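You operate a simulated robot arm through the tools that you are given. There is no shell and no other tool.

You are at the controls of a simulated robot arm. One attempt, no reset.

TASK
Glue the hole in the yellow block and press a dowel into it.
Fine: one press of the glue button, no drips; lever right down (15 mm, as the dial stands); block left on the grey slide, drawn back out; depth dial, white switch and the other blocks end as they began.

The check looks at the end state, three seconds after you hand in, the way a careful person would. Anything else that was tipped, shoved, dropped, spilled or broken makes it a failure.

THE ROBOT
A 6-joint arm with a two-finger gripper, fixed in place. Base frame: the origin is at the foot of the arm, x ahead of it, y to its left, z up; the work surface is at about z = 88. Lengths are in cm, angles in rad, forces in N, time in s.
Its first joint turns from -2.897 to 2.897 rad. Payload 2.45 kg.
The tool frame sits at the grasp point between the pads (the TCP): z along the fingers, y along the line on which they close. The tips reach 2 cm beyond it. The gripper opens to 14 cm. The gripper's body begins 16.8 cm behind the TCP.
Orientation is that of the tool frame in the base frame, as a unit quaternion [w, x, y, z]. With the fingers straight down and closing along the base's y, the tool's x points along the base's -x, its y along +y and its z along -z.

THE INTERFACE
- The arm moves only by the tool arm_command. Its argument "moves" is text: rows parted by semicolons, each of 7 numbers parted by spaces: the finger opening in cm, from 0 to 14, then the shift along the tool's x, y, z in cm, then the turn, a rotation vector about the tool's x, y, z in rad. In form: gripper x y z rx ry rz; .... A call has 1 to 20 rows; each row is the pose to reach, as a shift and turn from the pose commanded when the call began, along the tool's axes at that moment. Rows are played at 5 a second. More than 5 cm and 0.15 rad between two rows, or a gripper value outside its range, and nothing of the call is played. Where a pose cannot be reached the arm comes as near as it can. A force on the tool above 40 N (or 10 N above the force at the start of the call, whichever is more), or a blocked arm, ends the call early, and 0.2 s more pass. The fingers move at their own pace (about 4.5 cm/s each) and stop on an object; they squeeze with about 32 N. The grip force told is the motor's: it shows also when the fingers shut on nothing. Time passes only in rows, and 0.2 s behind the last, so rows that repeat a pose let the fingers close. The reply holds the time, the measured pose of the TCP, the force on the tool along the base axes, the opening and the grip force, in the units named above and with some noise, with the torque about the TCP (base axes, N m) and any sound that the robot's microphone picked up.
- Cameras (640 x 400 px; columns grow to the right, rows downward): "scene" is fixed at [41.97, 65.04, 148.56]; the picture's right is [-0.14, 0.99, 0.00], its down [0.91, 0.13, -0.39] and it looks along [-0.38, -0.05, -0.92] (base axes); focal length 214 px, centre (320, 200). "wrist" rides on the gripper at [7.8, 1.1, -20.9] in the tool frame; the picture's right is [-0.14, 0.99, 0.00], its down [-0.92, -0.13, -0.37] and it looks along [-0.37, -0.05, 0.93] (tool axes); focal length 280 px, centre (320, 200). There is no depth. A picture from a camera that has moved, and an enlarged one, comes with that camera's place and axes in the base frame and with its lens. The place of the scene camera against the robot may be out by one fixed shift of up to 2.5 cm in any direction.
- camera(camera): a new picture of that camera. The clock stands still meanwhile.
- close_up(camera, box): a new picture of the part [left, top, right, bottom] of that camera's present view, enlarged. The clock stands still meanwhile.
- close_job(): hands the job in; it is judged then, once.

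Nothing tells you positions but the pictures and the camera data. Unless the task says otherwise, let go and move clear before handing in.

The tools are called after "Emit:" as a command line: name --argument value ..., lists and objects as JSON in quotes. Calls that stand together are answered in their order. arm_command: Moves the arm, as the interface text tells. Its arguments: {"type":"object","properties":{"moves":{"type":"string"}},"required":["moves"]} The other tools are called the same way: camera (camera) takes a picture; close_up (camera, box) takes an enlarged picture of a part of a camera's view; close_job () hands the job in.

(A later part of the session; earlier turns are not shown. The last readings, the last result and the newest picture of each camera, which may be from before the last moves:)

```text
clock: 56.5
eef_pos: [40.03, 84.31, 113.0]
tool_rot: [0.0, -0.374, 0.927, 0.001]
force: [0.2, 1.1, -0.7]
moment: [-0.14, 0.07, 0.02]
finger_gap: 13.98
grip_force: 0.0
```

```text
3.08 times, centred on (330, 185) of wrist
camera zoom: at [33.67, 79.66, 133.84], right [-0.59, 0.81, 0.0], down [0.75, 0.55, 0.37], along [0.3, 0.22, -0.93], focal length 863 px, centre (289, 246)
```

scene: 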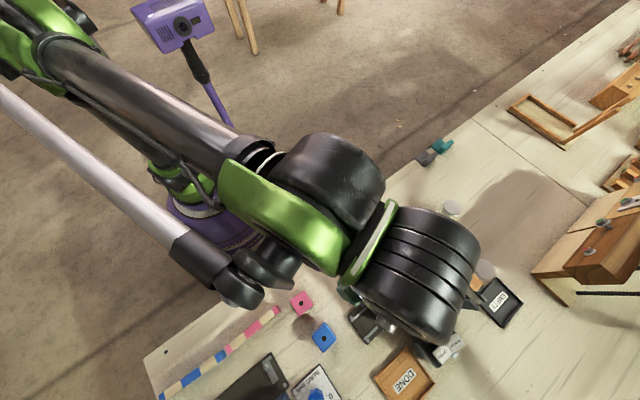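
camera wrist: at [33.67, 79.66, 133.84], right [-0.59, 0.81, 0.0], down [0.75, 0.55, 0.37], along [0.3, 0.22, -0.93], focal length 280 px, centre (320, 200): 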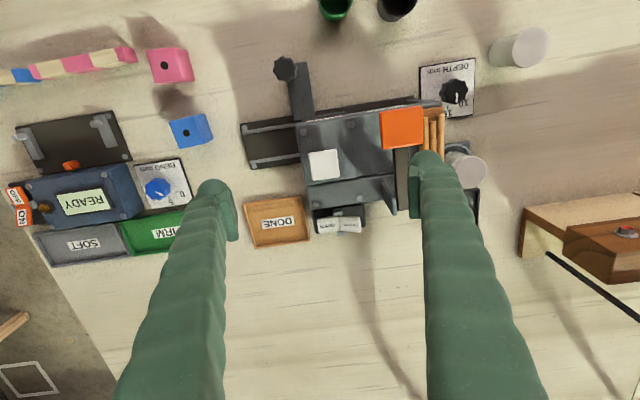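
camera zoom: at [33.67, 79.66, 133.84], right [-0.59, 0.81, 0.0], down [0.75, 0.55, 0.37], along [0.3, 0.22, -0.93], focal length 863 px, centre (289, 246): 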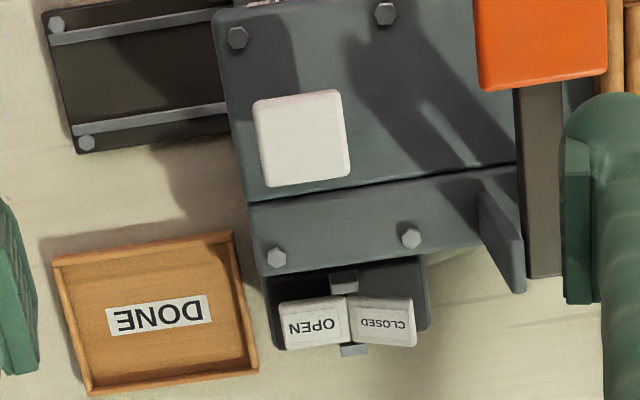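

I see the button clearly now at about (40.2, 85.0), 3.6 cm square. I'll check the rocker state in detail before pressing.

Emit:
close_up --camera "wrist" --box '[310, 195, 380, 240]'

Emit:
close_up --camera "wrist" --box '[290, 130, 360, 180]'

Emit:
close_up --camera "wrist" --box '[440, 130, 500, 190]'

Emit:
close_up --camera "wrist" --box '[410, 50, 480, 120]'

```text
8.89 times, centred on (345, 218) of wrist
camera zoom: at [33.67, 79.66, 133.84], right [-0.59, 0.81, 0.0], down [0.75, 0.55, 0.37], along [0.3, 0.22, -0.93], focal length 2492 px, centre (98, 44)
```

zoom: 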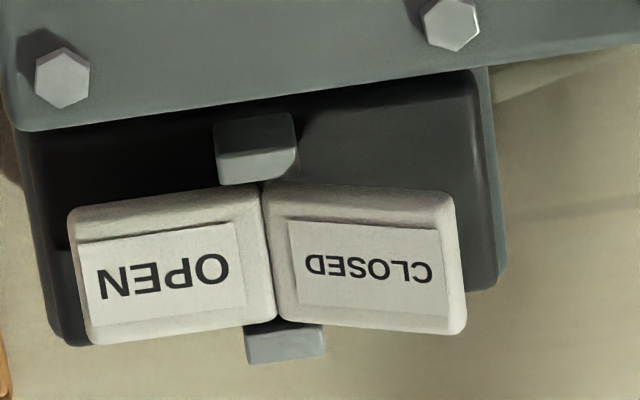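

```text
8.00 times, centred on (325, 155) of wrist
camera zoom: at [33.67, 79.66, 133.84], right [-0.59, 0.81, 0.0], down [0.75, 0.55, 0.37], along [0.3, 0.22, -0.93], focal length 2243 px, centre (280, 560)
```

zoom: 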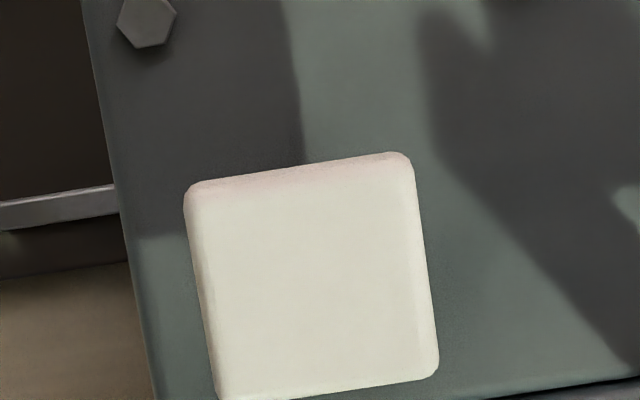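

```text
6.67 times, centred on (470, 160) of wrist
camera zoom: at [33.67, 79.66, 133.84], right [-0.59, 0.81, 0.0], down [0.75, 0.55, 0.37], along [0.3, 0.22, -0.93], focal length 1869 px, centre (-680, 467)
```

zoom: 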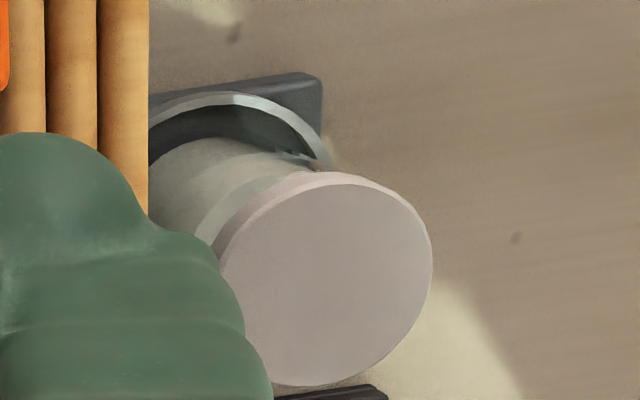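

```text
5.71 times, centred on (445, 85) of wrist
camera zoom: at [33.67, 79.66, 133.84], right [-0.59, 0.81, 0.0], down [0.75, 0.55, 0.37], along [0.3, 0.22, -0.93], focal length 1602 px, centre (-394, 857)
```

zoom: 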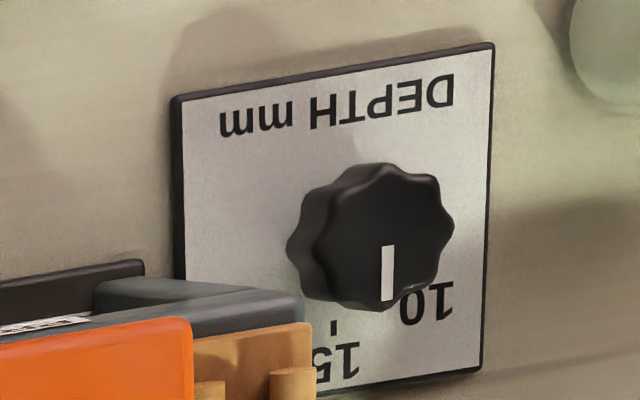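

The rocker's CLOSED end is raised and its OPEN side is pressed, so the state is OPEN and I leave it alone. I'll close the fingers and lower them to just above the centre of the white button.

Emit:
arm_command --moves "8 -0.3 0.2 1 0 0 0; 4 -0.65 0.4 2 0 0 0; 1 -0.65 0.4 3 0 0 0; 0 -0.65 0.4 4 0 0 0; 0 -0.65 0.4 6 0 0 0; 0 -0.65 0.4 8 0 0 0; 0 -0.65 0.4 8 0 0 0"

Emit:
camera --camera "wrist"

Emit:
close_up --camera "wrist" --box '[250, 120, 410, 250]'

```text
clock: 58.0
eef_pos: [40.11, 85.2, 104.95]
tool_rot: [0.0, -0.374, 0.927, 0.001]
force: [0.1, 0.3, -0.5]
moment: [0.0, -0.02, 0.02]
finger_gap: 0.17
grip_force: 0.0
```

```text
taken
camera wrist: at [33.65, 80.48, 125.85], right [-0.59, 0.81, 0.0], down [0.75, 0.55, 0.37], along [0.3, 0.22, -0.93], focal length 280 px, centre (320, 200)
```

wrist: 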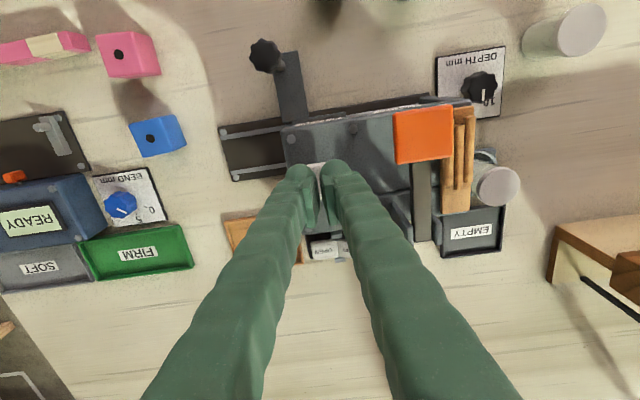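

```text
3.08 times, centred on (330, 185) of wrist
camera zoom: at [33.65, 80.48, 125.85], right [-0.59, 0.81, 0.0], down [0.75, 0.55, 0.37], along [0.3, 0.22, -0.93], focal length 863 px, centre (289, 246)
```

zoom: 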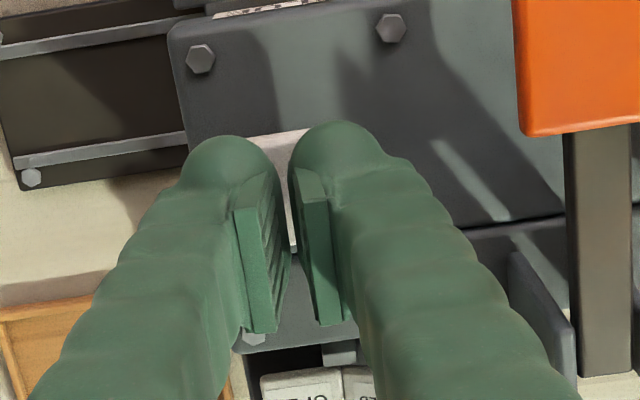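

The closed fingers are over the white button. I'll lower in small monotonic steps to find contact and do a single press.

Emit:
arm_command --moves "0 0 0 0.5 0 0 0; 0 0 0 0.9 0 0 0; 0 0 0 1.1 0 0 0; 0 0 0 1.1 0 0 0"

Emit:
close_up --camera "wrist" --box '[250, 120, 410, 250]'

```text
clock: 59.0
eef_pos: [40.0, 85.2, 103.98]
tool_rot: [0.0, -0.373, 0.928, 0.001]
force: [-0.3, 0.0, 0.2]
moment: [0.0, 0.03, -0.03]
finger_gap: 0.0
grip_force: 29.6
```

```text
3.08 times, centred on (330, 185) of wrist
camera zoom: at [33.64, 80.52, 124.74], right [-0.59, 0.81, 0.0], down [0.75, 0.55, 0.37], along [0.3, 0.22, -0.93], focal length 863 px, centre (289, 246)
```

zoom: 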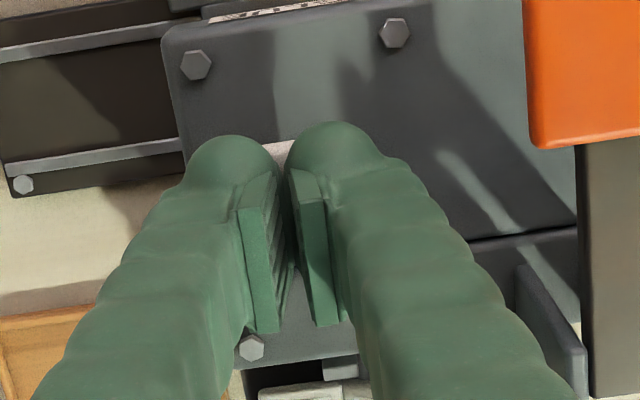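

No contact yet at z≈103.9. Continuing down in 0.2 cm steps.

Emit:
arm_command --moves "0 0 0 0.2 0 0 0; 0 0 0 0.4 0 0 0; 0 0 0 0.6 0 0 0; 0 0 0 0.6 0 0 0"

```text
clock: 60.0
eef_pos: [40.09, 85.17, 103.25]
tool_rot: [-0.001, -0.374, 0.927, 0.001]
force: [-1.0, -0.4, 2.1]
moment: [0.01, 0.02, -0.01]
finger_gap: 0.58
grip_force: 29.3
```

The gap reading changed to 0.58, so something may be touching the fingertips. I'll look before going on.

Emit:
close_up --camera "wrist" --box '[270, 130, 390, 230]'

Emit:
close_up --camera "scene" --box '[330, 200, 530, 370]'

```text
4.00 times, centred on (330, 180) of wrist
camera zoom: at [33.67, 80.51, 124.17], right [-0.59, 0.81, 0.0], down [0.75, 0.55, 0.37], along [0.3, 0.22, -0.93], focal length 1122 px, centre (280, 280)
```

zoom: 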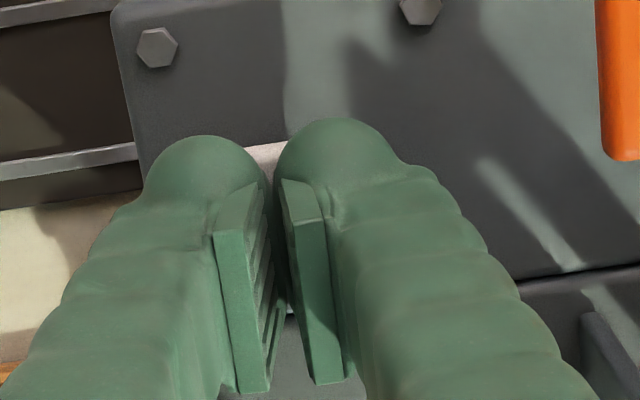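

```text
2.35 times, centred on (430, 285) of scene
camera zoom: at [41.97, 65.04, 148.56], right [-0.14, 0.99, 0.0], down [0.91, 0.13, -0.39], along [-0.38, -0.05, -0.92], focal length 505 px, centre (61, 0)
```

zoom: 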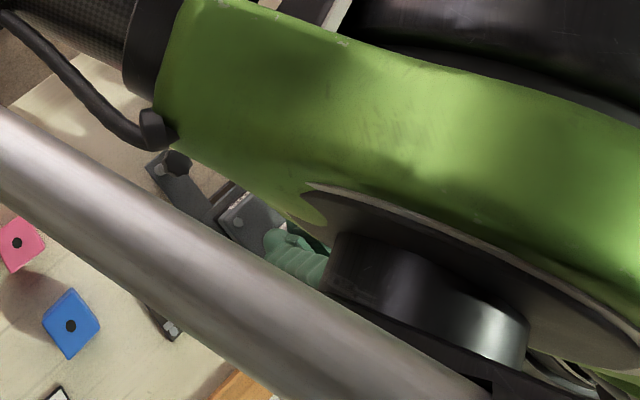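

The fingertips are just meeting the button with about 2 N. I'll continue the press smoothly downward in one motion, watching for the click and the end stop.

Emit:
arm_command --moves "0 0 0 0.15 0 0 0; 0 0 0 0.3 0 0 0; 0 0 0 0.45 0 0 0; 0 0 0 0.45 0 0 0"

```text
clock: 61.0
eef_pos: [40.1, 85.19, 102.91]
tool_rot: [0.0, -0.374, 0.927, 0.001]
force: [-0.1, 0.9, 2.1]
moment: [0.02, -0.05, -0.01]
finger_gap: 0.6
grip_force: 29.9
heard: click
```

I heard the click, so the glue button has been pressed once. I'll lift straight off now.

Emit:
arm_command --moves "0 0 0 -0.5 0 0 0; 0 0 0 -1.5 0 0 0; 0 0 0 -4 0 0 0; 2 0 0 -7 0 0 0; 4 0 0 -10 0 0 0; 4 0 0 -10 0 0 0"

Emit:
camera --camera "wrist"

Emit:
close_up --camera "wrist" --box '[250, 100, 410, 250]'

```text
clock: 62.5
eef_pos: [39.97, 85.2, 112.96]
tool_rot: [0.0, -0.373, 0.928, 0.0]
force: [-0.7, -0.1, 0.7]
moment: [0.0, -0.01, 0.01]
finger_gap: 4.01
grip_force: 0.0
```

```text
taken
camera wrist: at [33.66, 80.45, 133.68], right [-0.59, 0.81, 0.0], down [0.75, 0.55, 0.37], along [0.3, 0.22, -0.93], focal length 280 px, centre (320, 200)
```

wrist: 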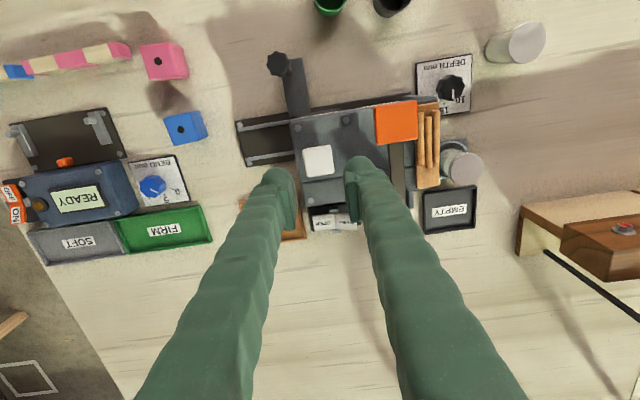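

```text
2.67 times, centred on (330, 175) of wrist
camera zoom: at [33.66, 80.45, 133.68], right [-0.59, 0.81, 0.0], down [0.75, 0.55, 0.37], along [0.3, 0.22, -0.93], focal length 748 px, centre (293, 267)
```

zoom: 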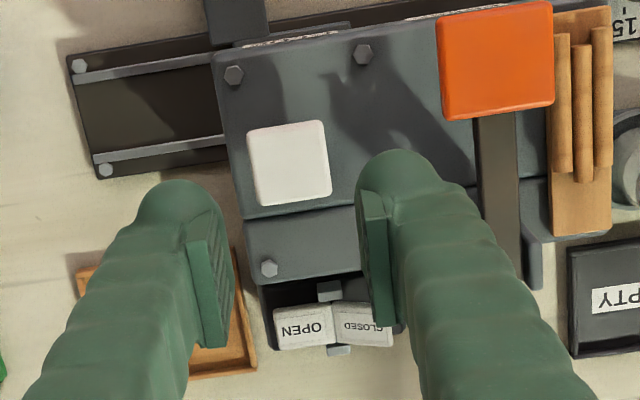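

The button has sprung back and nothing else moved. Now I'll return to the knob, which should be at about (34.6, 75.6).

Emit:
arm_command --moves "5 3.5 -1 0 0 0 0; 5 7 -2.1 0 0 0 0; 5 10.57 -3.2 1 0 0 0; 5 10.57 -3.2 4.4 0 0 0; 5 10.57 -3.2 4.4 0 0 0"

Emit:
close_up --camera "wrist" --box '[280, 120, 360, 200]'

```text
clock: 63.6
eef_pos: [34.6, 75.46, 108.39]
tool_rot: [-0.001, -0.374, 0.928, 0.001]
force: [0.0, -0.3, 1.0]
moment: [0.0, -0.06, -0.01]
finger_gap: 5.0
grip_force: 0.0
```

```text
5.00 times, centred on (320, 160) of wrist
camera zoom: at [28.24, 70.79, 129.25], right [-0.59, 0.81, 0.0], down [0.75, 0.55, 0.37], along [0.3, 0.22, -0.93], focal length 1402 px, centre (320, 400)
```

zoom: 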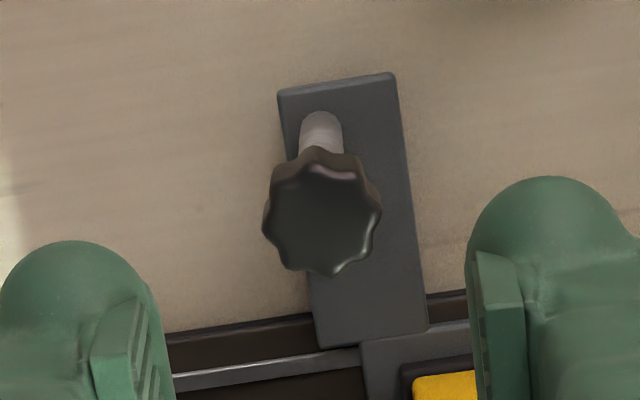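

The knob is right under the tool. I'll lower, take the light hold, and slide the carriage toward the press station by about 4 cm first.

Emit:
arm_command --moves "5 0.08 0 3 0 0 0; 5 0.1 0 6 0 0 0; 5 0.1 0 8.5 0 0 0; 5 0.1 0 9.9 0 0 0; 5 0.1 0 9.9 0 0 0; 3 0.1 0 9.9 0 0 0; 2.0 0.1 0 9.9 0 0 0; 2.0 0.1 0 9.9 0 0 0; 2.0 0.1 0 9.9 0 0 0"

Emit:
arm_command --moves "2.0 0 0.3 0 0 0 0; 2.0 0 0.6 0 0 0 0; 2.0 0.01 1.0 0 0 0 0; 2.0 0.01 1.4 0 0 0 0; 2.0 0.02 1.8 0 0 0 0; 2.0 0.02 2.2 0 0 0 0; 2.0 0.02 2.6 0 0 0 0; 2.0 0.02 3.0 0 0 0 0; 2.0 0.02 3.4 0 0 0 0; 2.0 0.03 3.7 0 0 0 0; 2.0 0.03 4.0 0 0 0 0; 2.0 0.03 4.0 0 0 0 0"

Emit:
camera --camera "wrist"

```text
clock: 65.7
eef_pos: [34.57, 75.4, 98.69]
tool_rot: [0.0, -0.373, 0.928, 0.001]
force: [-0.5, 0.7, -1.8]
moment: [0.0, -0.01, -0.01]
finger_gap: 2.08
grip_force: 19.9
```

```text
clock: 68.2
eef_pos: [31.89, 78.26, 98.61]
tool_rot: [0.0, -0.374, 0.928, 0.001]
force: [1.0, 0.2, -0.9]
moment: [0.01, 0.02, 0.03]
finger_gap: 2.11
grip_force: 0.8
```

```text
taken
camera wrist: at [25.41, 73.7, 119.43], right [-0.59, 0.81, 0.0], down [0.75, 0.55, 0.37], along [0.3, 0.22, -0.93], focal length 280 px, centre (320, 200)
```

wrist: 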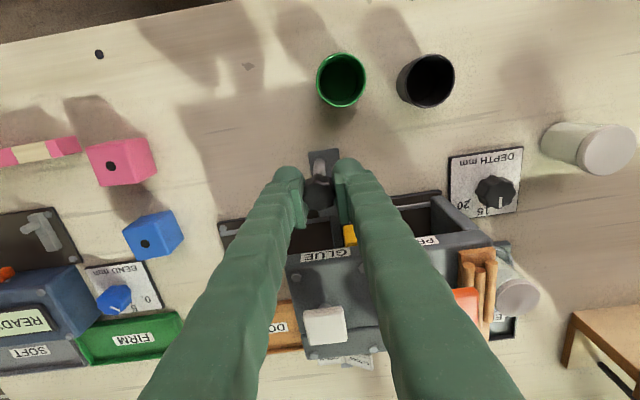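

Moving freely. Another 3.5 cm should bring the block under the ram.

Emit:
arm_command --moves "2.0 0 0.3 0 0 0 0; 2.0 0 0.7 0 0 0 0; 2.0 0.01 1.1 0 0 0 0; 2.0 0.01 1.5 0 0 0 0; 2.0 0.02 1.9 0 0 0 0; 2.0 0.02 2.3 0 0 0 0; 2.0 0.02 2.7 0 0 0 0; 2.0 0.02 3.0 0 0 0 0; 2.0 0.02 3.3 0 0 0 0; 2.0 0.02 3.5 0 0 0 0; 2.0 0.02 3.5 0 0 0 0"

Emit:
camera --camera "wrist"

```text
clock: 70.7
eef_pos: [29.32, 80.9, 98.53]
tool_rot: [0.0, -0.374, 0.928, 0.001]
force: [-1.1, 2.1, -0.6]
moment: [0.05, -0.02, 0.0]
finger_gap: 2.13
grip_force: 17.2
```

```text
taken
camera wrist: at [22.95, 76.18, 119.44], right [-0.59, 0.81, 0.0], down [0.75, 0.55, 0.37], along [0.3, 0.22, -0.93], focal length 280 px, centre (320, 200)
```

wrist: 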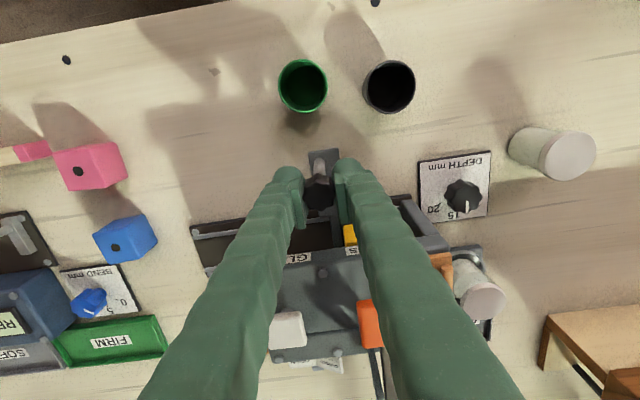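

Total travel from the glue station is 7.5 cm. I'll release, rise, and check alignment with the ram from the low frontal view.

Emit:
arm_command --moves "3.4 0 0 0 0 0 0; 3.6 0 0 0 0 0 0; 3.6 0 0 -3 0 0 0; 3.6 0 0 -7 0 0 0; 5 0 0 -10.1 0 0 0; 6 4.5 0.3 -10.5 0 -0.14 0; 9 9 0.6 -10.5 0 -0.28 0; 12 13.5 1 -10.5 0 -0.42 0; 14 17 1.5 -9.5 0 -0.56 0; 14 18.8 2 -8 0 -0.70 0; 14 18.8 2 -6.5 0 -0.84 0; 14 18.8 2 -5 0 -0.98 0; 14 18.8 2 -3.5 0 -1.12 0; 14 18.8 2 -2.2 0 -1.26 0; 14 18.8 2 -1.5 0 -1.40 0; 14 18.8 2 -1.5 0 -1.40 0"

Emit:
camera --camera "wrist"

Emit:
close_up --camera "wrist" --box '[230, 60, 390, 160]'

```text
clock: 74.0
eef_pos: [14.37, 69.25, 99.97]
tool_rot: [0.597, -0.287, 0.709, 0.242]
force: [-0.9, 0.2, -0.8]
moment: [-0.04, 0.05, -0.01]
finger_gap: 14.01
grip_force: 0.1
```

```text
taken
camera wrist: at [-2.21, 54.81, 95.85], right [-0.67, 0.73, 0.14], down [-0.06, -0.24, 0.97], along [0.74, 0.64, 0.2], focal length 280 px, centre (320, 200)
```

wrist: 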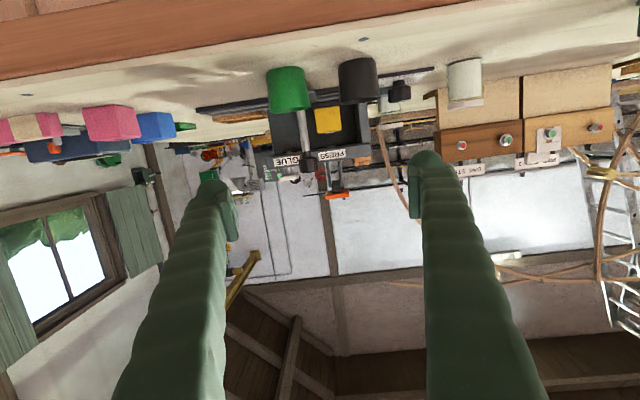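

```text
4.00 times, centred on (310, 110) of wrist
camera zoom: at [-2.21, 54.81, 95.85], right [-0.67, 0.73, 0.14], down [-0.06, -0.24, 0.97], along [0.74, 0.64, 0.2], focal length 1122 px, centre (360, 560)
```

zoom: 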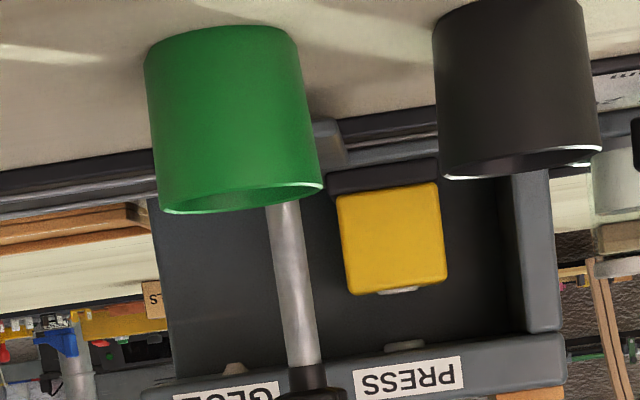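

I can see the glue bead on top of the block, and it is directly in line with the ram. Now the lever: its orange pad is near (31.9, 88.5) with its top around z=106. I'll move above it with the tool vertical.

Emit:
arm_command --moves "14 -3.45 0 -0.6 0 0.14 0; 14 -6.9 0 -1.2 0 0.28 0; 14 -10.35 0 -1.8 0 0.42 0; 14 -13.8 0 -2.38 0 0.56 0; 14 -14.5 0.29 1.88 0 0.70 0; 14 -15.3 0.58 6.14 0 0.84 0; 14 -16.0 0.87 10.4 0 0.98 0; 14 -16.8 1.15 14.7 0 1.12 0; 14 -17.5 1.44 18.9 0 1.26 0; 14 -18.2 1.73 23.2 0 1.40 0; 14 -18.2 1.73 23.2 0 1.40 0"

Emit:
camera --camera "wrist"

Emit:
close_up --camera "wrist" --box '[250, 100, 410, 250]'

```text
clock: 76.5
eef_pos: [31.71, 87.97, 113.47]
tool_rot: [-0.002, -0.374, 0.928, 0.001]
force: [-0.6, -1.1, 0.4]
moment: [0.1, -0.02, 0.0]
finger_gap: 14.01
grip_force: 0.0
out of reach, approached as far as the arm can: row 10, 11
```

```text
taken
camera wrist: at [25.42, 83.26, 134.31], right [-0.59, 0.81, 0.0], down [0.75, 0.55, 0.37], along [0.3, 0.22, -0.93], focal length 280 px, centre (320, 200)
```

wrist: 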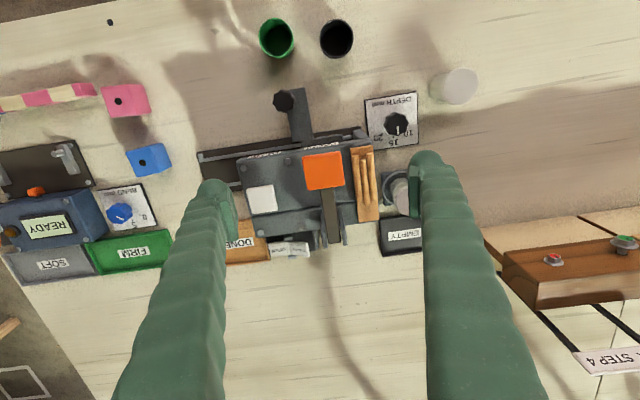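

```text
2.67 times, centred on (330, 175) of wrist
camera zoom: at [25.42, 83.26, 134.31], right [-0.59, 0.81, 0.0], down [0.75, 0.55, 0.37], along [0.3, 0.22, -0.93], focal length 748 px, centre (293, 267)
```

zoom: 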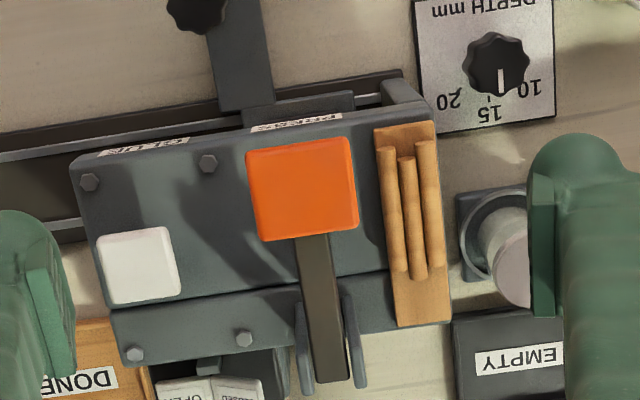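

The pose at this height was slightly beyond reach, but lower is fine. The pad centre is at about (31.7, 88.4). I'll close the fingers and come down to just above the pad, slightly toward its front edge.

Emit:
arm_command --moves "10 0.54 0.07 0.5 0 0 0; 6 0.54 0.07 1 0 0 0; 2 0.54 0.07 1.5 0 0 0; 0 0.54 0.07 2.5 0 0 0; 0 0.54 0.07 3.5 0 0 0; 0 0.54 0.07 4 0 0 0; 0 0.54 0.07 4 0 0 0"

Emit:
camera --camera "wrist"

Emit:
close_up --camera "wrist" --box '[250, 100, 410, 250]'

```text
clock: 78.0
eef_pos: [31.35, 87.5, 109.38]
tool_rot: [0.0, -0.374, 0.928, 0.0]
force: [-0.6, 0.2, -0.4]
moment: [-0.02, -0.04, 0.02]
finger_gap: 0.15
grip_force: 0.3
```

```text
taken
camera wrist: at [24.91, 82.89, 130.33], right [-0.59, 0.81, 0.0], down [0.75, 0.55, 0.37], along [0.3, 0.22, -0.93], focal length 280 px, centre (320, 200)
```

wrist: 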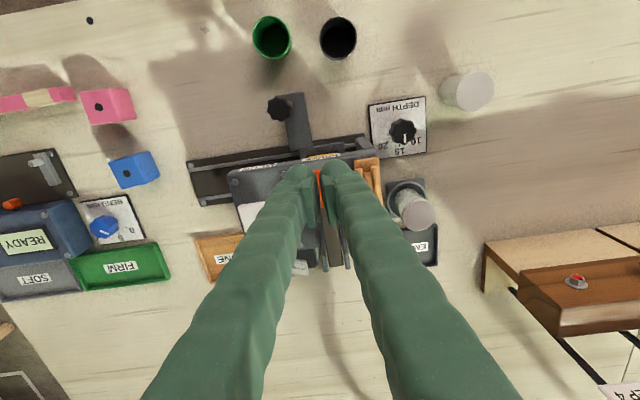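

```text
2.67 times, centred on (330, 175) of wrist
camera zoom: at [24.91, 82.89, 130.33], right [-0.59, 0.81, 0.0], down [0.75, 0.55, 0.37], along [0.3, 0.22, -0.93], focal length 748 px, centre (293, 267)
```

zoom: 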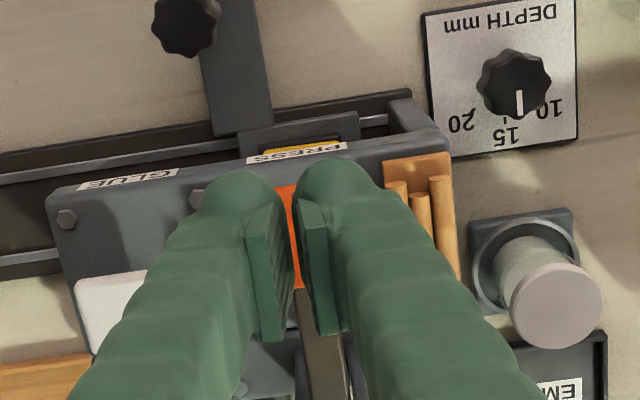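

The fingers are over the front-right part of the pad. I'll shift slightly and lower to make contact.

Emit:
arm_command --moves "0 -0.25 0.2 0.2 0 0 0; 0 -0.5 0.4 0.4 0 0 0; 0 -0.5 0.4 0.8 0 0 0; 0 -0.5 0.4 1.1 0 0 0; 0 -0.5 0.4 1.4 0 0 0; 0 -0.5 0.4 1.4 0 0 0"

```text
clock: 79.5
eef_pos: [31.42, 88.18, 108.13]
tool_rot: [-0.001, -0.375, 0.927, 0.0]
force: [1.6, 1.0, 1.4]
moment: [-0.05, -0.01, 0.01]
finger_gap: 0.0
grip_force: 28.9
```

At about z=108 contact is near. I'll press downward steadily, watching force.

Emit:
arm_command --moves "0 0 0 0.3 0 0 0; 0 0 0 0.6 0 0 0; 0 0 0 0.9 0 0 0; 0 0 0 1.2 0 0 0; 0 0 0 1.5 0 0 0; 0 0 0 1.5 0 0 0"

Emit:
camera --camera "wrist"

```text
clock: 80.8
eef_pos: [31.33, 88.17, 106.61]
tool_rot: [-0.001, -0.374, 0.927, 0.001]
force: [0.8, -1.0, 0.9]
moment: [0.07, -0.05, -0.03]
finger_gap: 0.59
grip_force: 29.1
```

```text
taken
camera wrist: at [24.96, 83.53, 127.48], right [-0.59, 0.81, 0.0], down [0.75, 0.55, 0.37], along [0.3, 0.22, -0.93], focal length 280 px, centre (320, 200)
```

wrist: 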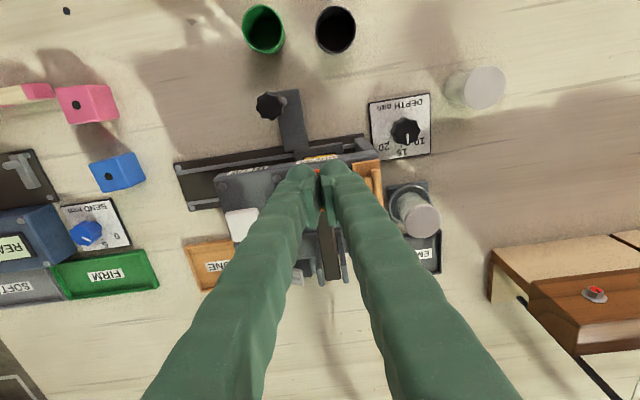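

Contact seems to have begun. Continuing the downward push.

Emit:
arm_command --moves "0 0 0 0.3 0 0 0; 0 0 0 0.6 0 0 0; 0 0 0 0.9 0 0 0; 0 0 0 1.2 0 0 0; 0 0 0 1.5 0 0 0; 0 0 0 1.5 0 0 0"

Emit:
close_up --camera "wrist" --box '[250, 100, 410, 250]'

```text
clock: 82.2
eef_pos: [31.38, 88.2, 105.09]
tool_rot: [0.0, -0.374, 0.927, 0.001]
force: [1.4, 0.0, 1.7]
moment: [0.02, -0.05, -0.03]
finger_gap: 0.57
grip_force: 29.8
```

```text
2.67 times, centred on (330, 175) of wrist
camera zoom: at [24.98, 83.53, 125.94], right [-0.59, 0.81, 0.0], down [0.75, 0.55, 0.37], along [0.3, 0.22, -0.93], focal length 748 px, centre (293, 267)
```

zoom: 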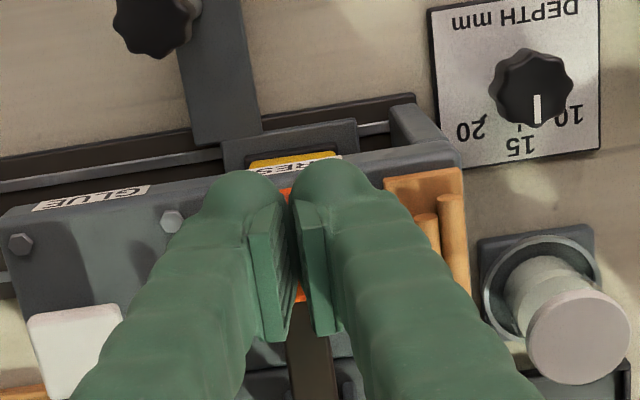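

The lever is following with little resistance. Continuing down until it bottoms out.

Emit:
arm_command --moves "0 0 0 0.2 0 0 0; 0 0 0 0.4 0 0 0; 0 0 0 0.6 0 0 0; 0 0 0 0.8 0 0 0; 0 0 0 1.0 0 0 0; 0 0 0 1.0 0 0 0"

```text
clock: 83.1
eef_pos: [31.22, 87.94, 104.74]
tool_rot: [0.0, -0.374, 0.927, 0.001]
force: [-3.0, -2.9, 19.0]
moment: [0.13, -0.17, 0.07]
finger_gap: 0.61
grip_force: 29.2
stopped in row 4: the force on the tool passed its limit at 44 N (the readings are from after the stop); the commanded pose is now the measured one
```

The push met a firm stop at about 44 N. I'll look at the lever before deciding whether it is fully down.

Emit:
camera --camera "wrist"

Emit:
close_up --camera "wrist" --box '[270, 130, 390, 290]'

Emit:
camera --camera "scene"

```text
taken
camera wrist: at [24.85, 83.33, 125.64], right [-0.59, 0.81, 0.0], down [0.75, 0.55, 0.37], along [0.3, 0.22, -0.93], focal length 280 px, centre (320, 200)
```

wrist: 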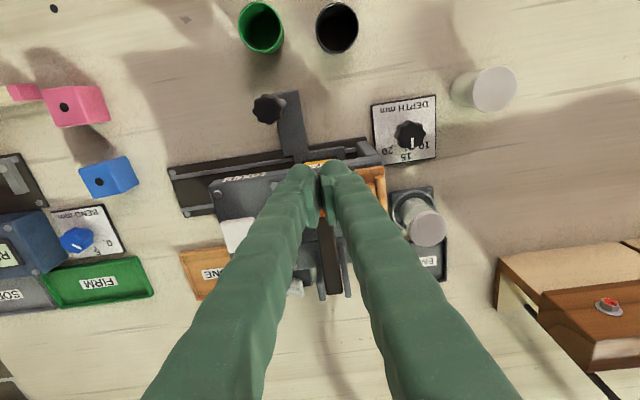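

```text
2.50 times, centred on (330, 210) of wrist
camera zoom: at [24.85, 83.33, 125.64], right [-0.59, 0.81, 0.0], down [0.75, 0.55, 0.37], along [0.3, 0.22, -0.93], focal length 701 px, centre (295, 175)
```

zoom: 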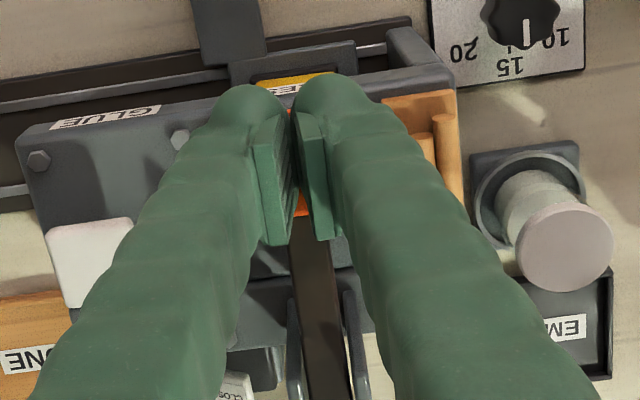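

```text
taken
```

scene: 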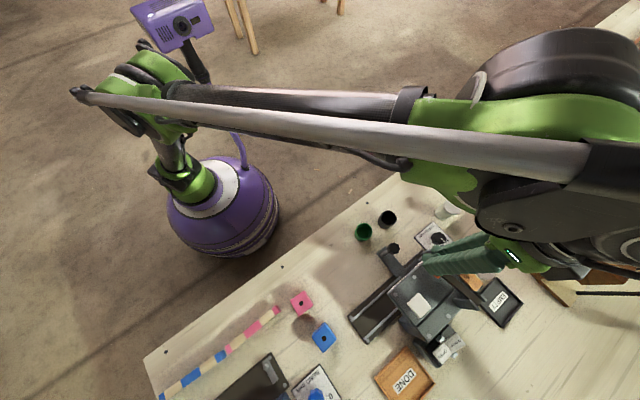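

The lever feels firmly stopped, but I want to be sure it is right down. I'll press slightly more and hold to see whether it still moves.

Emit:
arm_command --moves "0 0 0 0.05 0 0 0; 0 0 0 0.1 0 0 0; 0 0 0 0.1 0 0 0; 0 0 0 0.1 0 0 0"

```text
clock: 83.7
eef_pos: [31.18, 88.03, 104.75]
tool_rot: [0.0, -0.374, 0.927, 0.001]
force: [-3.6, -1.8, 20.0]
moment: [0.17, -0.16, 0.03]
finger_gap: 0.61
grip_force: 29.6
stopped in row 2: the force on the tool passed its limit at 42 N (the readings are from after the stop); the commanded pose is now the measured one
```

The push met a hard stop at the same height twice, and the torque shows contact on the lever pad itself (centred sideways), not the rack. I'll ease up a little and see whether the lever stays down or springs back.

Emit:
arm_command --moves "0 0 0 -0.3 0 0 0; 0 0 0 -0.8 0 0 0; 0 0 0 -1.5 0 0 0; 0 0 0 -1.5 0 0 0"

Emit:
close_up --camera "wrist" --box '[270, 130, 390, 290]'

```text
clock: 84.7
eef_pos: [31.35, 88.07, 106.1]
tool_rot: [0.001, -0.374, 0.928, 0.001]
force: [-0.7, 0.2, 1.3]
moment: [-0.01, -0.03, -0.01]
finger_gap: 0.0
grip_force: 29.1
```

```text
2.50 times, centred on (330, 210) of wrist
camera zoom: at [24.92, 83.45, 126.97], right [-0.59, 0.81, 0.0], down [0.75, 0.55, 0.37], along [0.3, 0.22, -0.93], focal length 701 px, centre (295, 175)
```

zoom: 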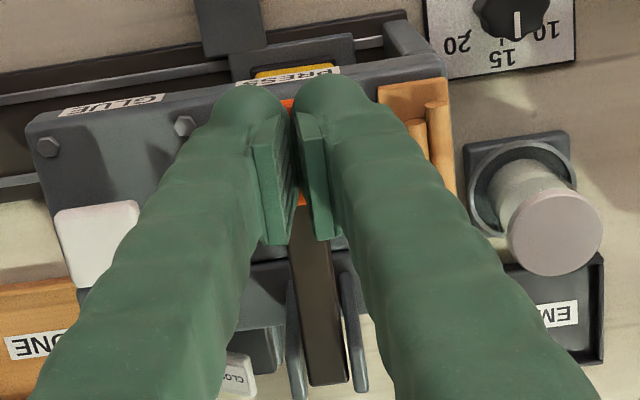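

Gap closed again, so the fingers have left the pad. I'll rise and back off to view the lever and dowel rack.

Emit:
arm_command --moves "0 0.5 0 -1.5 0 0 0; 3 1.5 0 -3 0 0 0; 8 2.5 0 -4.5 0 0 0; 12 3.5 0 -6 0 0 0; 14 3.5 0 -6 0 0 0; 14 3.5 0 -6 0 0 0"

Emit:
close_up --camera "wrist" --box '[250, 100, 410, 250]'

Emit:
camera --camera "wrist"

```text
clock: 86.1
eef_pos: [28.82, 85.67, 112.17]
tool_rot: [0.0, -0.374, 0.928, 0.002]
force: [0.6, 0.8, -0.5]
moment: [0.01, -0.02, 0.03]
finger_gap: 10.16
grip_force: 0.0
```

```text
2.67 times, centred on (330, 175) of wrist
camera zoom: at [22.4, 81.04, 133.03], right [-0.59, 0.81, 0.0], down [0.75, 0.55, 0.37], along [0.3, 0.22, -0.93], focal length 748 px, centre (293, 267)
```

zoom: 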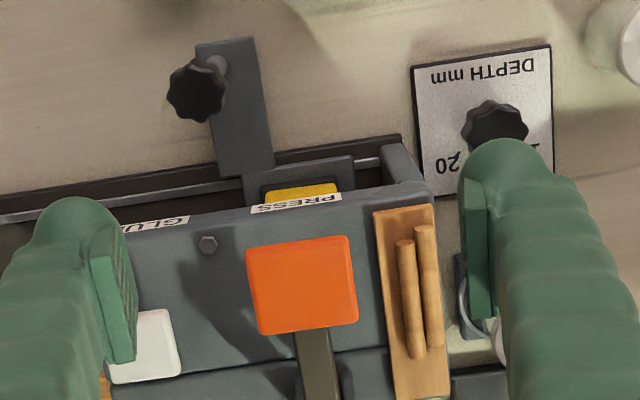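

```text
taken
camera wrist: at [22.4, 81.04, 133.03], right [-0.59, 0.81, 0.0], down [0.75, 0.55, 0.37], along [0.3, 0.22, -0.93], focal length 280 px, centre (320, 200)
```

wrist: 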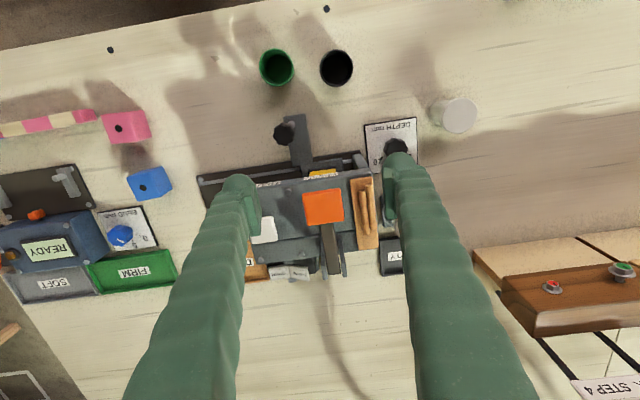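

One dowel is gone from the rack (two left), so the machine fed it automatically, and the lever sprang back up. I'll check from the low frontal view how deep the dowel went.

Emit:
arm_command --moves "14 4.5 0 0 0 -0.14 0; 14 9 0 0 0 -0.28 0; 14 13.5 0 0 0 -0.42 0; 14 18 -0.5 1 0 -0.56 0; 14 22 -1 3 0 -0.70 0; 14 22 -1 5 0 -0.84 0; 14 22 -1 7 0 -0.98 0; 14 22 -1 9 0 -1.12 0; 14 22 -1 11 0 -1.26 0; 14 22 -1 12.2 0 -1.40 0; 14 22 -1 12.2 0 -1.40 0"

Emit:
camera --camera "wrist"

Emit:
close_up --camera "wrist" --box '[230, 60, 390, 160]'

Emit:
close_up --camera "wrist" --box '[290, 95, 370, 150]'

```text
clock: 88.5
eef_pos: [13.52, 69.7, 99.97]
tool_rot: [0.598, -0.285, 0.708, 0.242]
force: [0.1, -0.6, -0.4]
moment: [-0.04, -0.01, 0.04]
finger_gap: 14.01
grip_force: 0.1
```

```text
taken
camera wrist: at [-2.96, 55.32, 95.64], right [-0.67, 0.73, 0.14], down [-0.06, -0.24, 0.97], along [0.74, 0.64, 0.2], focal length 280 px, centre (320, 200)
```

wrist: 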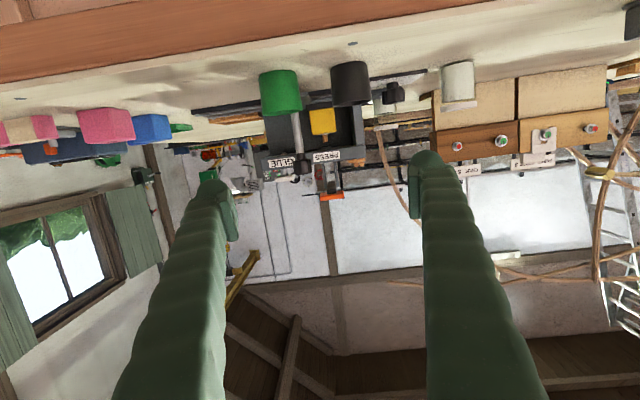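

```text
4.00 times, centred on (310, 110) of wrist
camera zoom: at [-2.96, 55.32, 95.64], right [-0.67, 0.73, 0.14], down [-0.06, -0.24, 0.97], along [0.74, 0.64, 0.2], focal length 1122 px, centre (360, 560)
```

zoom: 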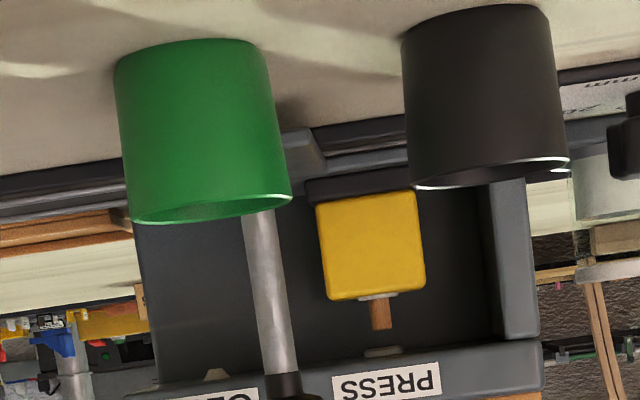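

```text
7.27 times, centred on (330, 122) of wrist
camera zoom: at [-2.96, 55.32, 95.64], right [-0.67, 0.73, 0.14], down [-0.06, -0.24, 0.97], along [0.74, 0.64, 0.2], focal length 2039 px, centre (247, 764)
```

zoom: 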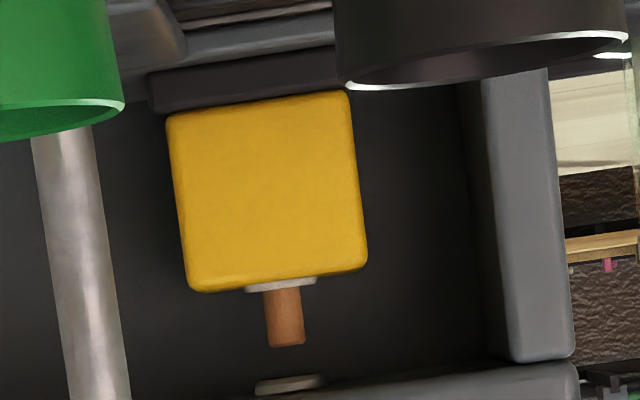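

A dowel is standing in the glued hole with about 1.5 cm showing, and the glue collar looks neat. I'll check the rack and lever in the scene camera, and the block closely.

Emit:
close_up --camera "scene" --box '[400, 240, 520, 320]'

Emit:
close_up --camera "wrist" --box '[305, 120, 345, 150]'

Emit:
close_up --camera "scene" --box '[340, 220, 460, 340]'

```text
5.00 times, centred on (460, 280) of scene
camera zoom: at [41.97, 65.04, 148.56], right [-0.14, 0.99, 0.0], down [0.91, 0.13, -0.39], along [-0.38, -0.05, -0.92], focal length 1072 px, centre (-380, -200)
```

zoom: 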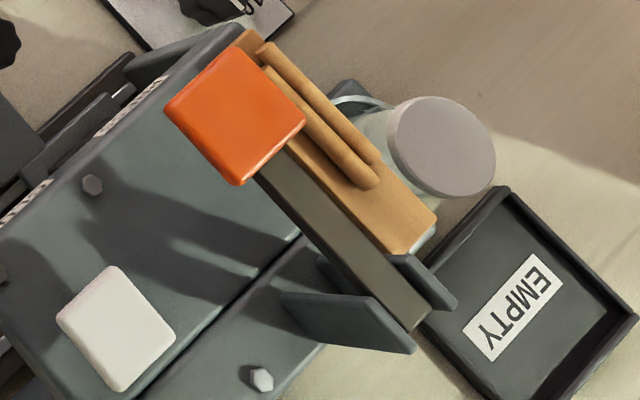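

```text
13.33 times, centred on (325, 135) of wrist
camera zoom: at [-2.96, 55.32, 95.64], right [-0.67, 0.73, 0.14], down [-0.06, -0.24, 0.97], along [0.74, 0.64, 0.2], focal length 3738 px, centre (253, 1067)
```

zoom: 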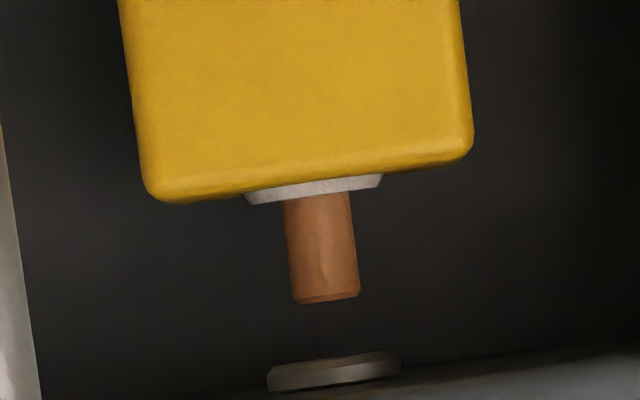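

```text
3.33 times, centred on (400, 280) of scene
camera zoom: at [41.97, 65.04, 148.56], right [-0.14, 0.99, 0.0], down [0.91, 0.13, -0.39], along [-0.38, -0.05, -0.92], focal length 715 px, centre (53, -67)
```

zoom: 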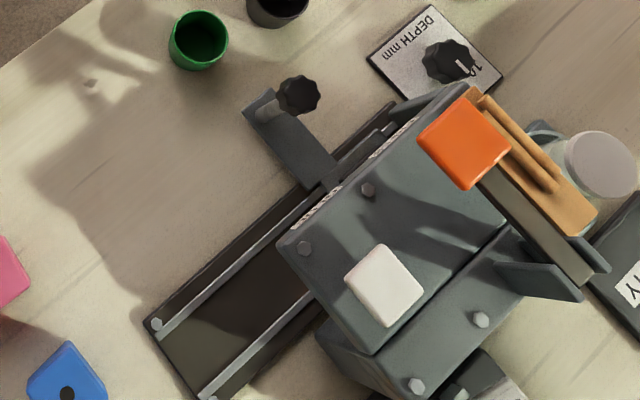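

The lever is back at its starting position, the dowel is straight, and the glue has not dripped. Now I'll go back to the knob, near (29.3, 80.9), to draw the carriage out.

Emit:
arm_command --moves "14 -2.1 0 -0.36 0 0.14 0; 14 -4.2 0 -0.73 0 0.28 0; 14 -6.3 0 -1.09 0 0.42 0; 14 -8.38 0 -1.45 0 0.56 0; 12 -9.03 -0.57 2.32 0 0.70 0; 10 -9.68 -1.15 6.1 0 0.84 0; 8 -10.3 -1.72 9.9 0 0.98 0; 6 -11.0 -2.3 13.6 0 1.12 0; 5 -11.64 -2.87 17.42 0 1.26 0; 5 -11.64 -2.87 17.42 0 1.40 0; 5 -11.64 -2.87 17.42 0 1.40 0"

Emit:
close_up --camera "wrist" --box '[280, 120, 360, 200]'

```text
clock: 90.9
eef_pos: [29.38, 80.9, 108.32]
tool_rot: [-0.001, -0.374, 0.927, 0.0]
force: [-0.1, 0.0, -0.7]
moment: [-0.01, -0.03, 0.0]
finger_gap: 5.01
grip_force: 0.0
```

```text
5.00 times, centred on (320, 160) of wrist
camera zoom: at [23.1, 76.17, 129.19], right [-0.59, 0.81, 0.0], down [0.75, 0.55, 0.37], along [0.3, 0.22, -0.93], focal length 1402 px, centre (320, 400)
```

zoom: 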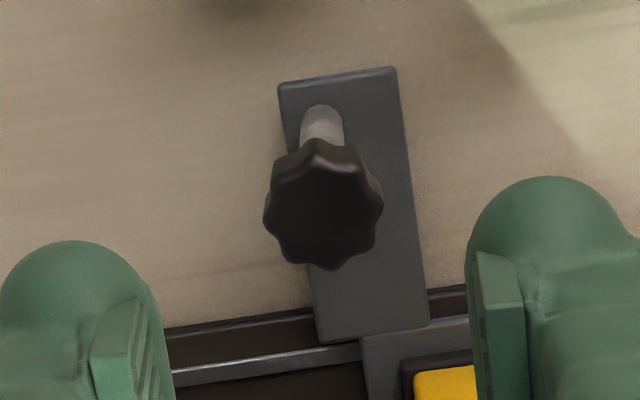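

The knob is directly under the tool. I'll lower and take the light hold.

Emit:
arm_command --moves "5 0.2 0.05 3 0 0 0; 5 0.2 0.05 6 0 0 0; 5 0.2 0.05 8.5 0 0 0; 5 0.2 0.05 9.8 0 0 0; 5 0.2 0.05 9.8 0 0 0; 3 0.2 0.05 9.8 0 0 0; 2.0 0.2 0.05 9.8 0 0 0; 2.0 0.2 0.05 9.8 0 0 0; 2.0 0.2 0.05 9.8 0 0 0"

Emit:
close_up --camera "wrist" --box '[270, 140, 450, 280]'

```text
clock: 92.9
eef_pos: [29.22, 80.86, 98.69]
tool_rot: [0.0, -0.374, 0.927, 0.002]
force: [0.5, -2.6, -6.2]
moment: [0.04, 0.06, 0.0]
finger_gap: 2.22
grip_force: 1.5
```

```text
2.86 times, centred on (360, 210) of wrist
camera zoom: at [22.85, 76.21, 119.48], right [-0.59, 0.81, 0.0], down [0.75, 0.55, 0.37], along [0.3, 0.22, -0.93], focal length 801 px, centre (206, 171)
```

zoom: 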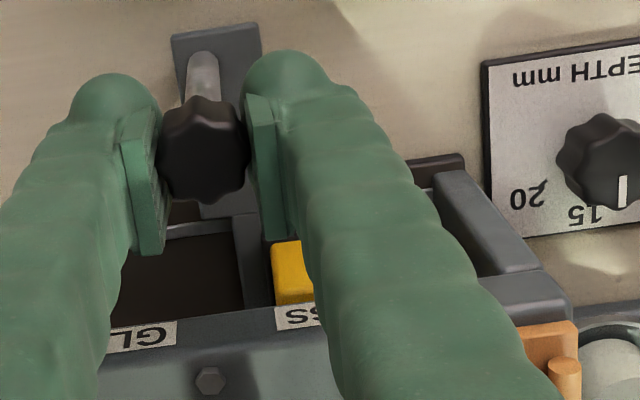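

Held lightly. I'll draw the carriage back slowly, first about 8 cm.

Emit:
arm_command --moves "2.1 0 -0.2 0 0 0 0; 2.1 0 -0.5 0 0 0 0; 2.1 0 -0.9 0 0 0 0; 2.1 0 -1.3 0 0 0 0; 2.1 0 -1.7 0 0 0 0; 2.1 0 -2.2 0 0 0 0; 2.1 0 -2.7 0 0 0 0; 2.1 0 -3.2 0 0 0 0; 2.1 0 -3.7 0 0 0 0; 2.1 0 -4.2 0 0 0 0; 2.1 0 -4.7 0 0 0 0; 2.1 0 -5.2 0 0 0 0; 2.1 0 -5.7 0 0 0 0; 2.1 0 -6.2 0 0 0 0; 2.1 0 -6.7 0 0 0 0; 2.1 0 -7.2 0 0 0 0; 2.1 0 -7.6 0 0 0 0; 2.1 0 -8.0 0 0 0 0; 2.1 0 -8.0 0 0 0 0"

Emit:
camera --camera "wrist"

```text
clock: 96.9
eef_pos: [34.84, 75.04, 98.6]
tool_rot: [0.001, -0.374, 0.928, 0.001]
force: [-0.6, 1.6, -0.5]
moment: [0.04, 0.01, 0.01]
finger_gap: 2.17
grip_force: 0.4
```

```text
taken
camera wrist: at [28.4, 70.39, 119.44], right [-0.59, 0.81, 0.0], down [0.75, 0.55, 0.37], along [0.3, 0.22, -0.93], focal length 280 px, centre (320, 200)
```

wrist: 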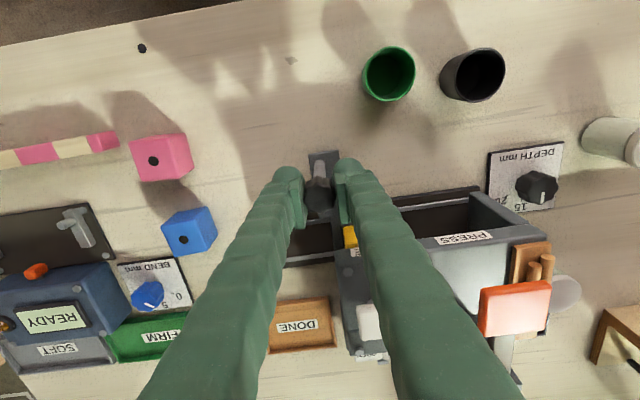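

Going smoothly. Drawing the remaining 8.2 cm out.

Emit:
arm_command --moves "2.1 0 -0.3 0 0 0 0; 2.1 0 -0.7 0 0 0 0; 2.1 0 -1.2 0 0 0 0; 2.1 0 -1.7 0 0 0 0; 2.1 0 -2.2 0 0 0 0; 2.1 0 -2.7 0 0 0 0; 2.1 0 -3.2 0 0 0 0; 2.1 0 -3.7 0 0 0 0; 2.1 0 -4.2 0 0 0 0; 2.1 0 -4.7 0 0 0 0; 2.1 0 -5.2 0 0 0 0; 2.1 0 -5.7 0 0 0 0; 2.1 0 -6.2 0 0 0 0; 2.1 0 -6.7 0 0 0 0; 2.1 0 -7.1 0 0 0 0; 2.1 0 -7.5 0 0 0 0; 2.1 0 -7.8 0 0 0 0; 2.1 0 -8.0 0 0 0 0; 2.1 0 -8.2 0 0 0 0; 2.1 0 -8.2 0 0 0 0"

Emit:
camera --camera "wrist"

Emit:
close_up --camera "wrist" --box '[270, 140, 450, 280]'

```text
clock: 101.1
eef_pos: [40.5, 69.29, 98.63]
tool_rot: [0.001, -0.374, 0.927, 0.001]
force: [1.2, -1.9, 0.3]
moment: [-0.02, 0.0, 0.01]
finger_gap: 2.21
grip_force: 0.7
```

```text
taken
camera wrist: at [34.07, 64.48, 119.45], right [-0.59, 0.81, 0.0], down [0.75, 0.55, 0.37], along [0.3, 0.22, -0.93], focal length 280 px, centre (320, 200)
```

wrist: 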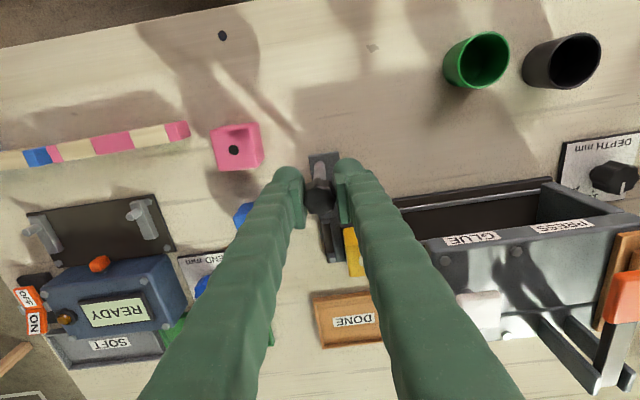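

```text
2.86 times, centred on (360, 210) of wrist
camera zoom: at [34.07, 64.48, 119.45], right [-0.59, 0.81, 0.0], down [0.75, 0.55, 0.37], along [0.3, 0.22, -0.93], focal length 801 px, centre (206, 171)
```

zoom: 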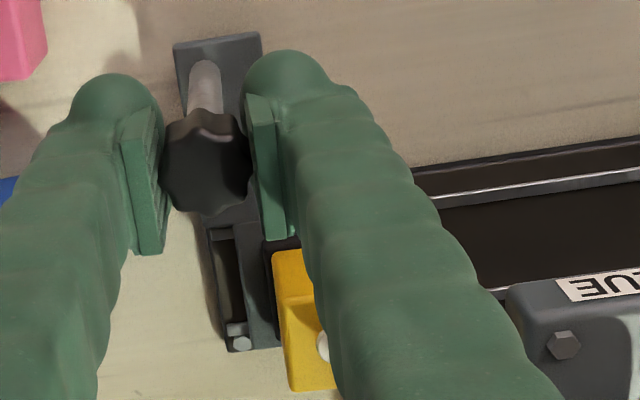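

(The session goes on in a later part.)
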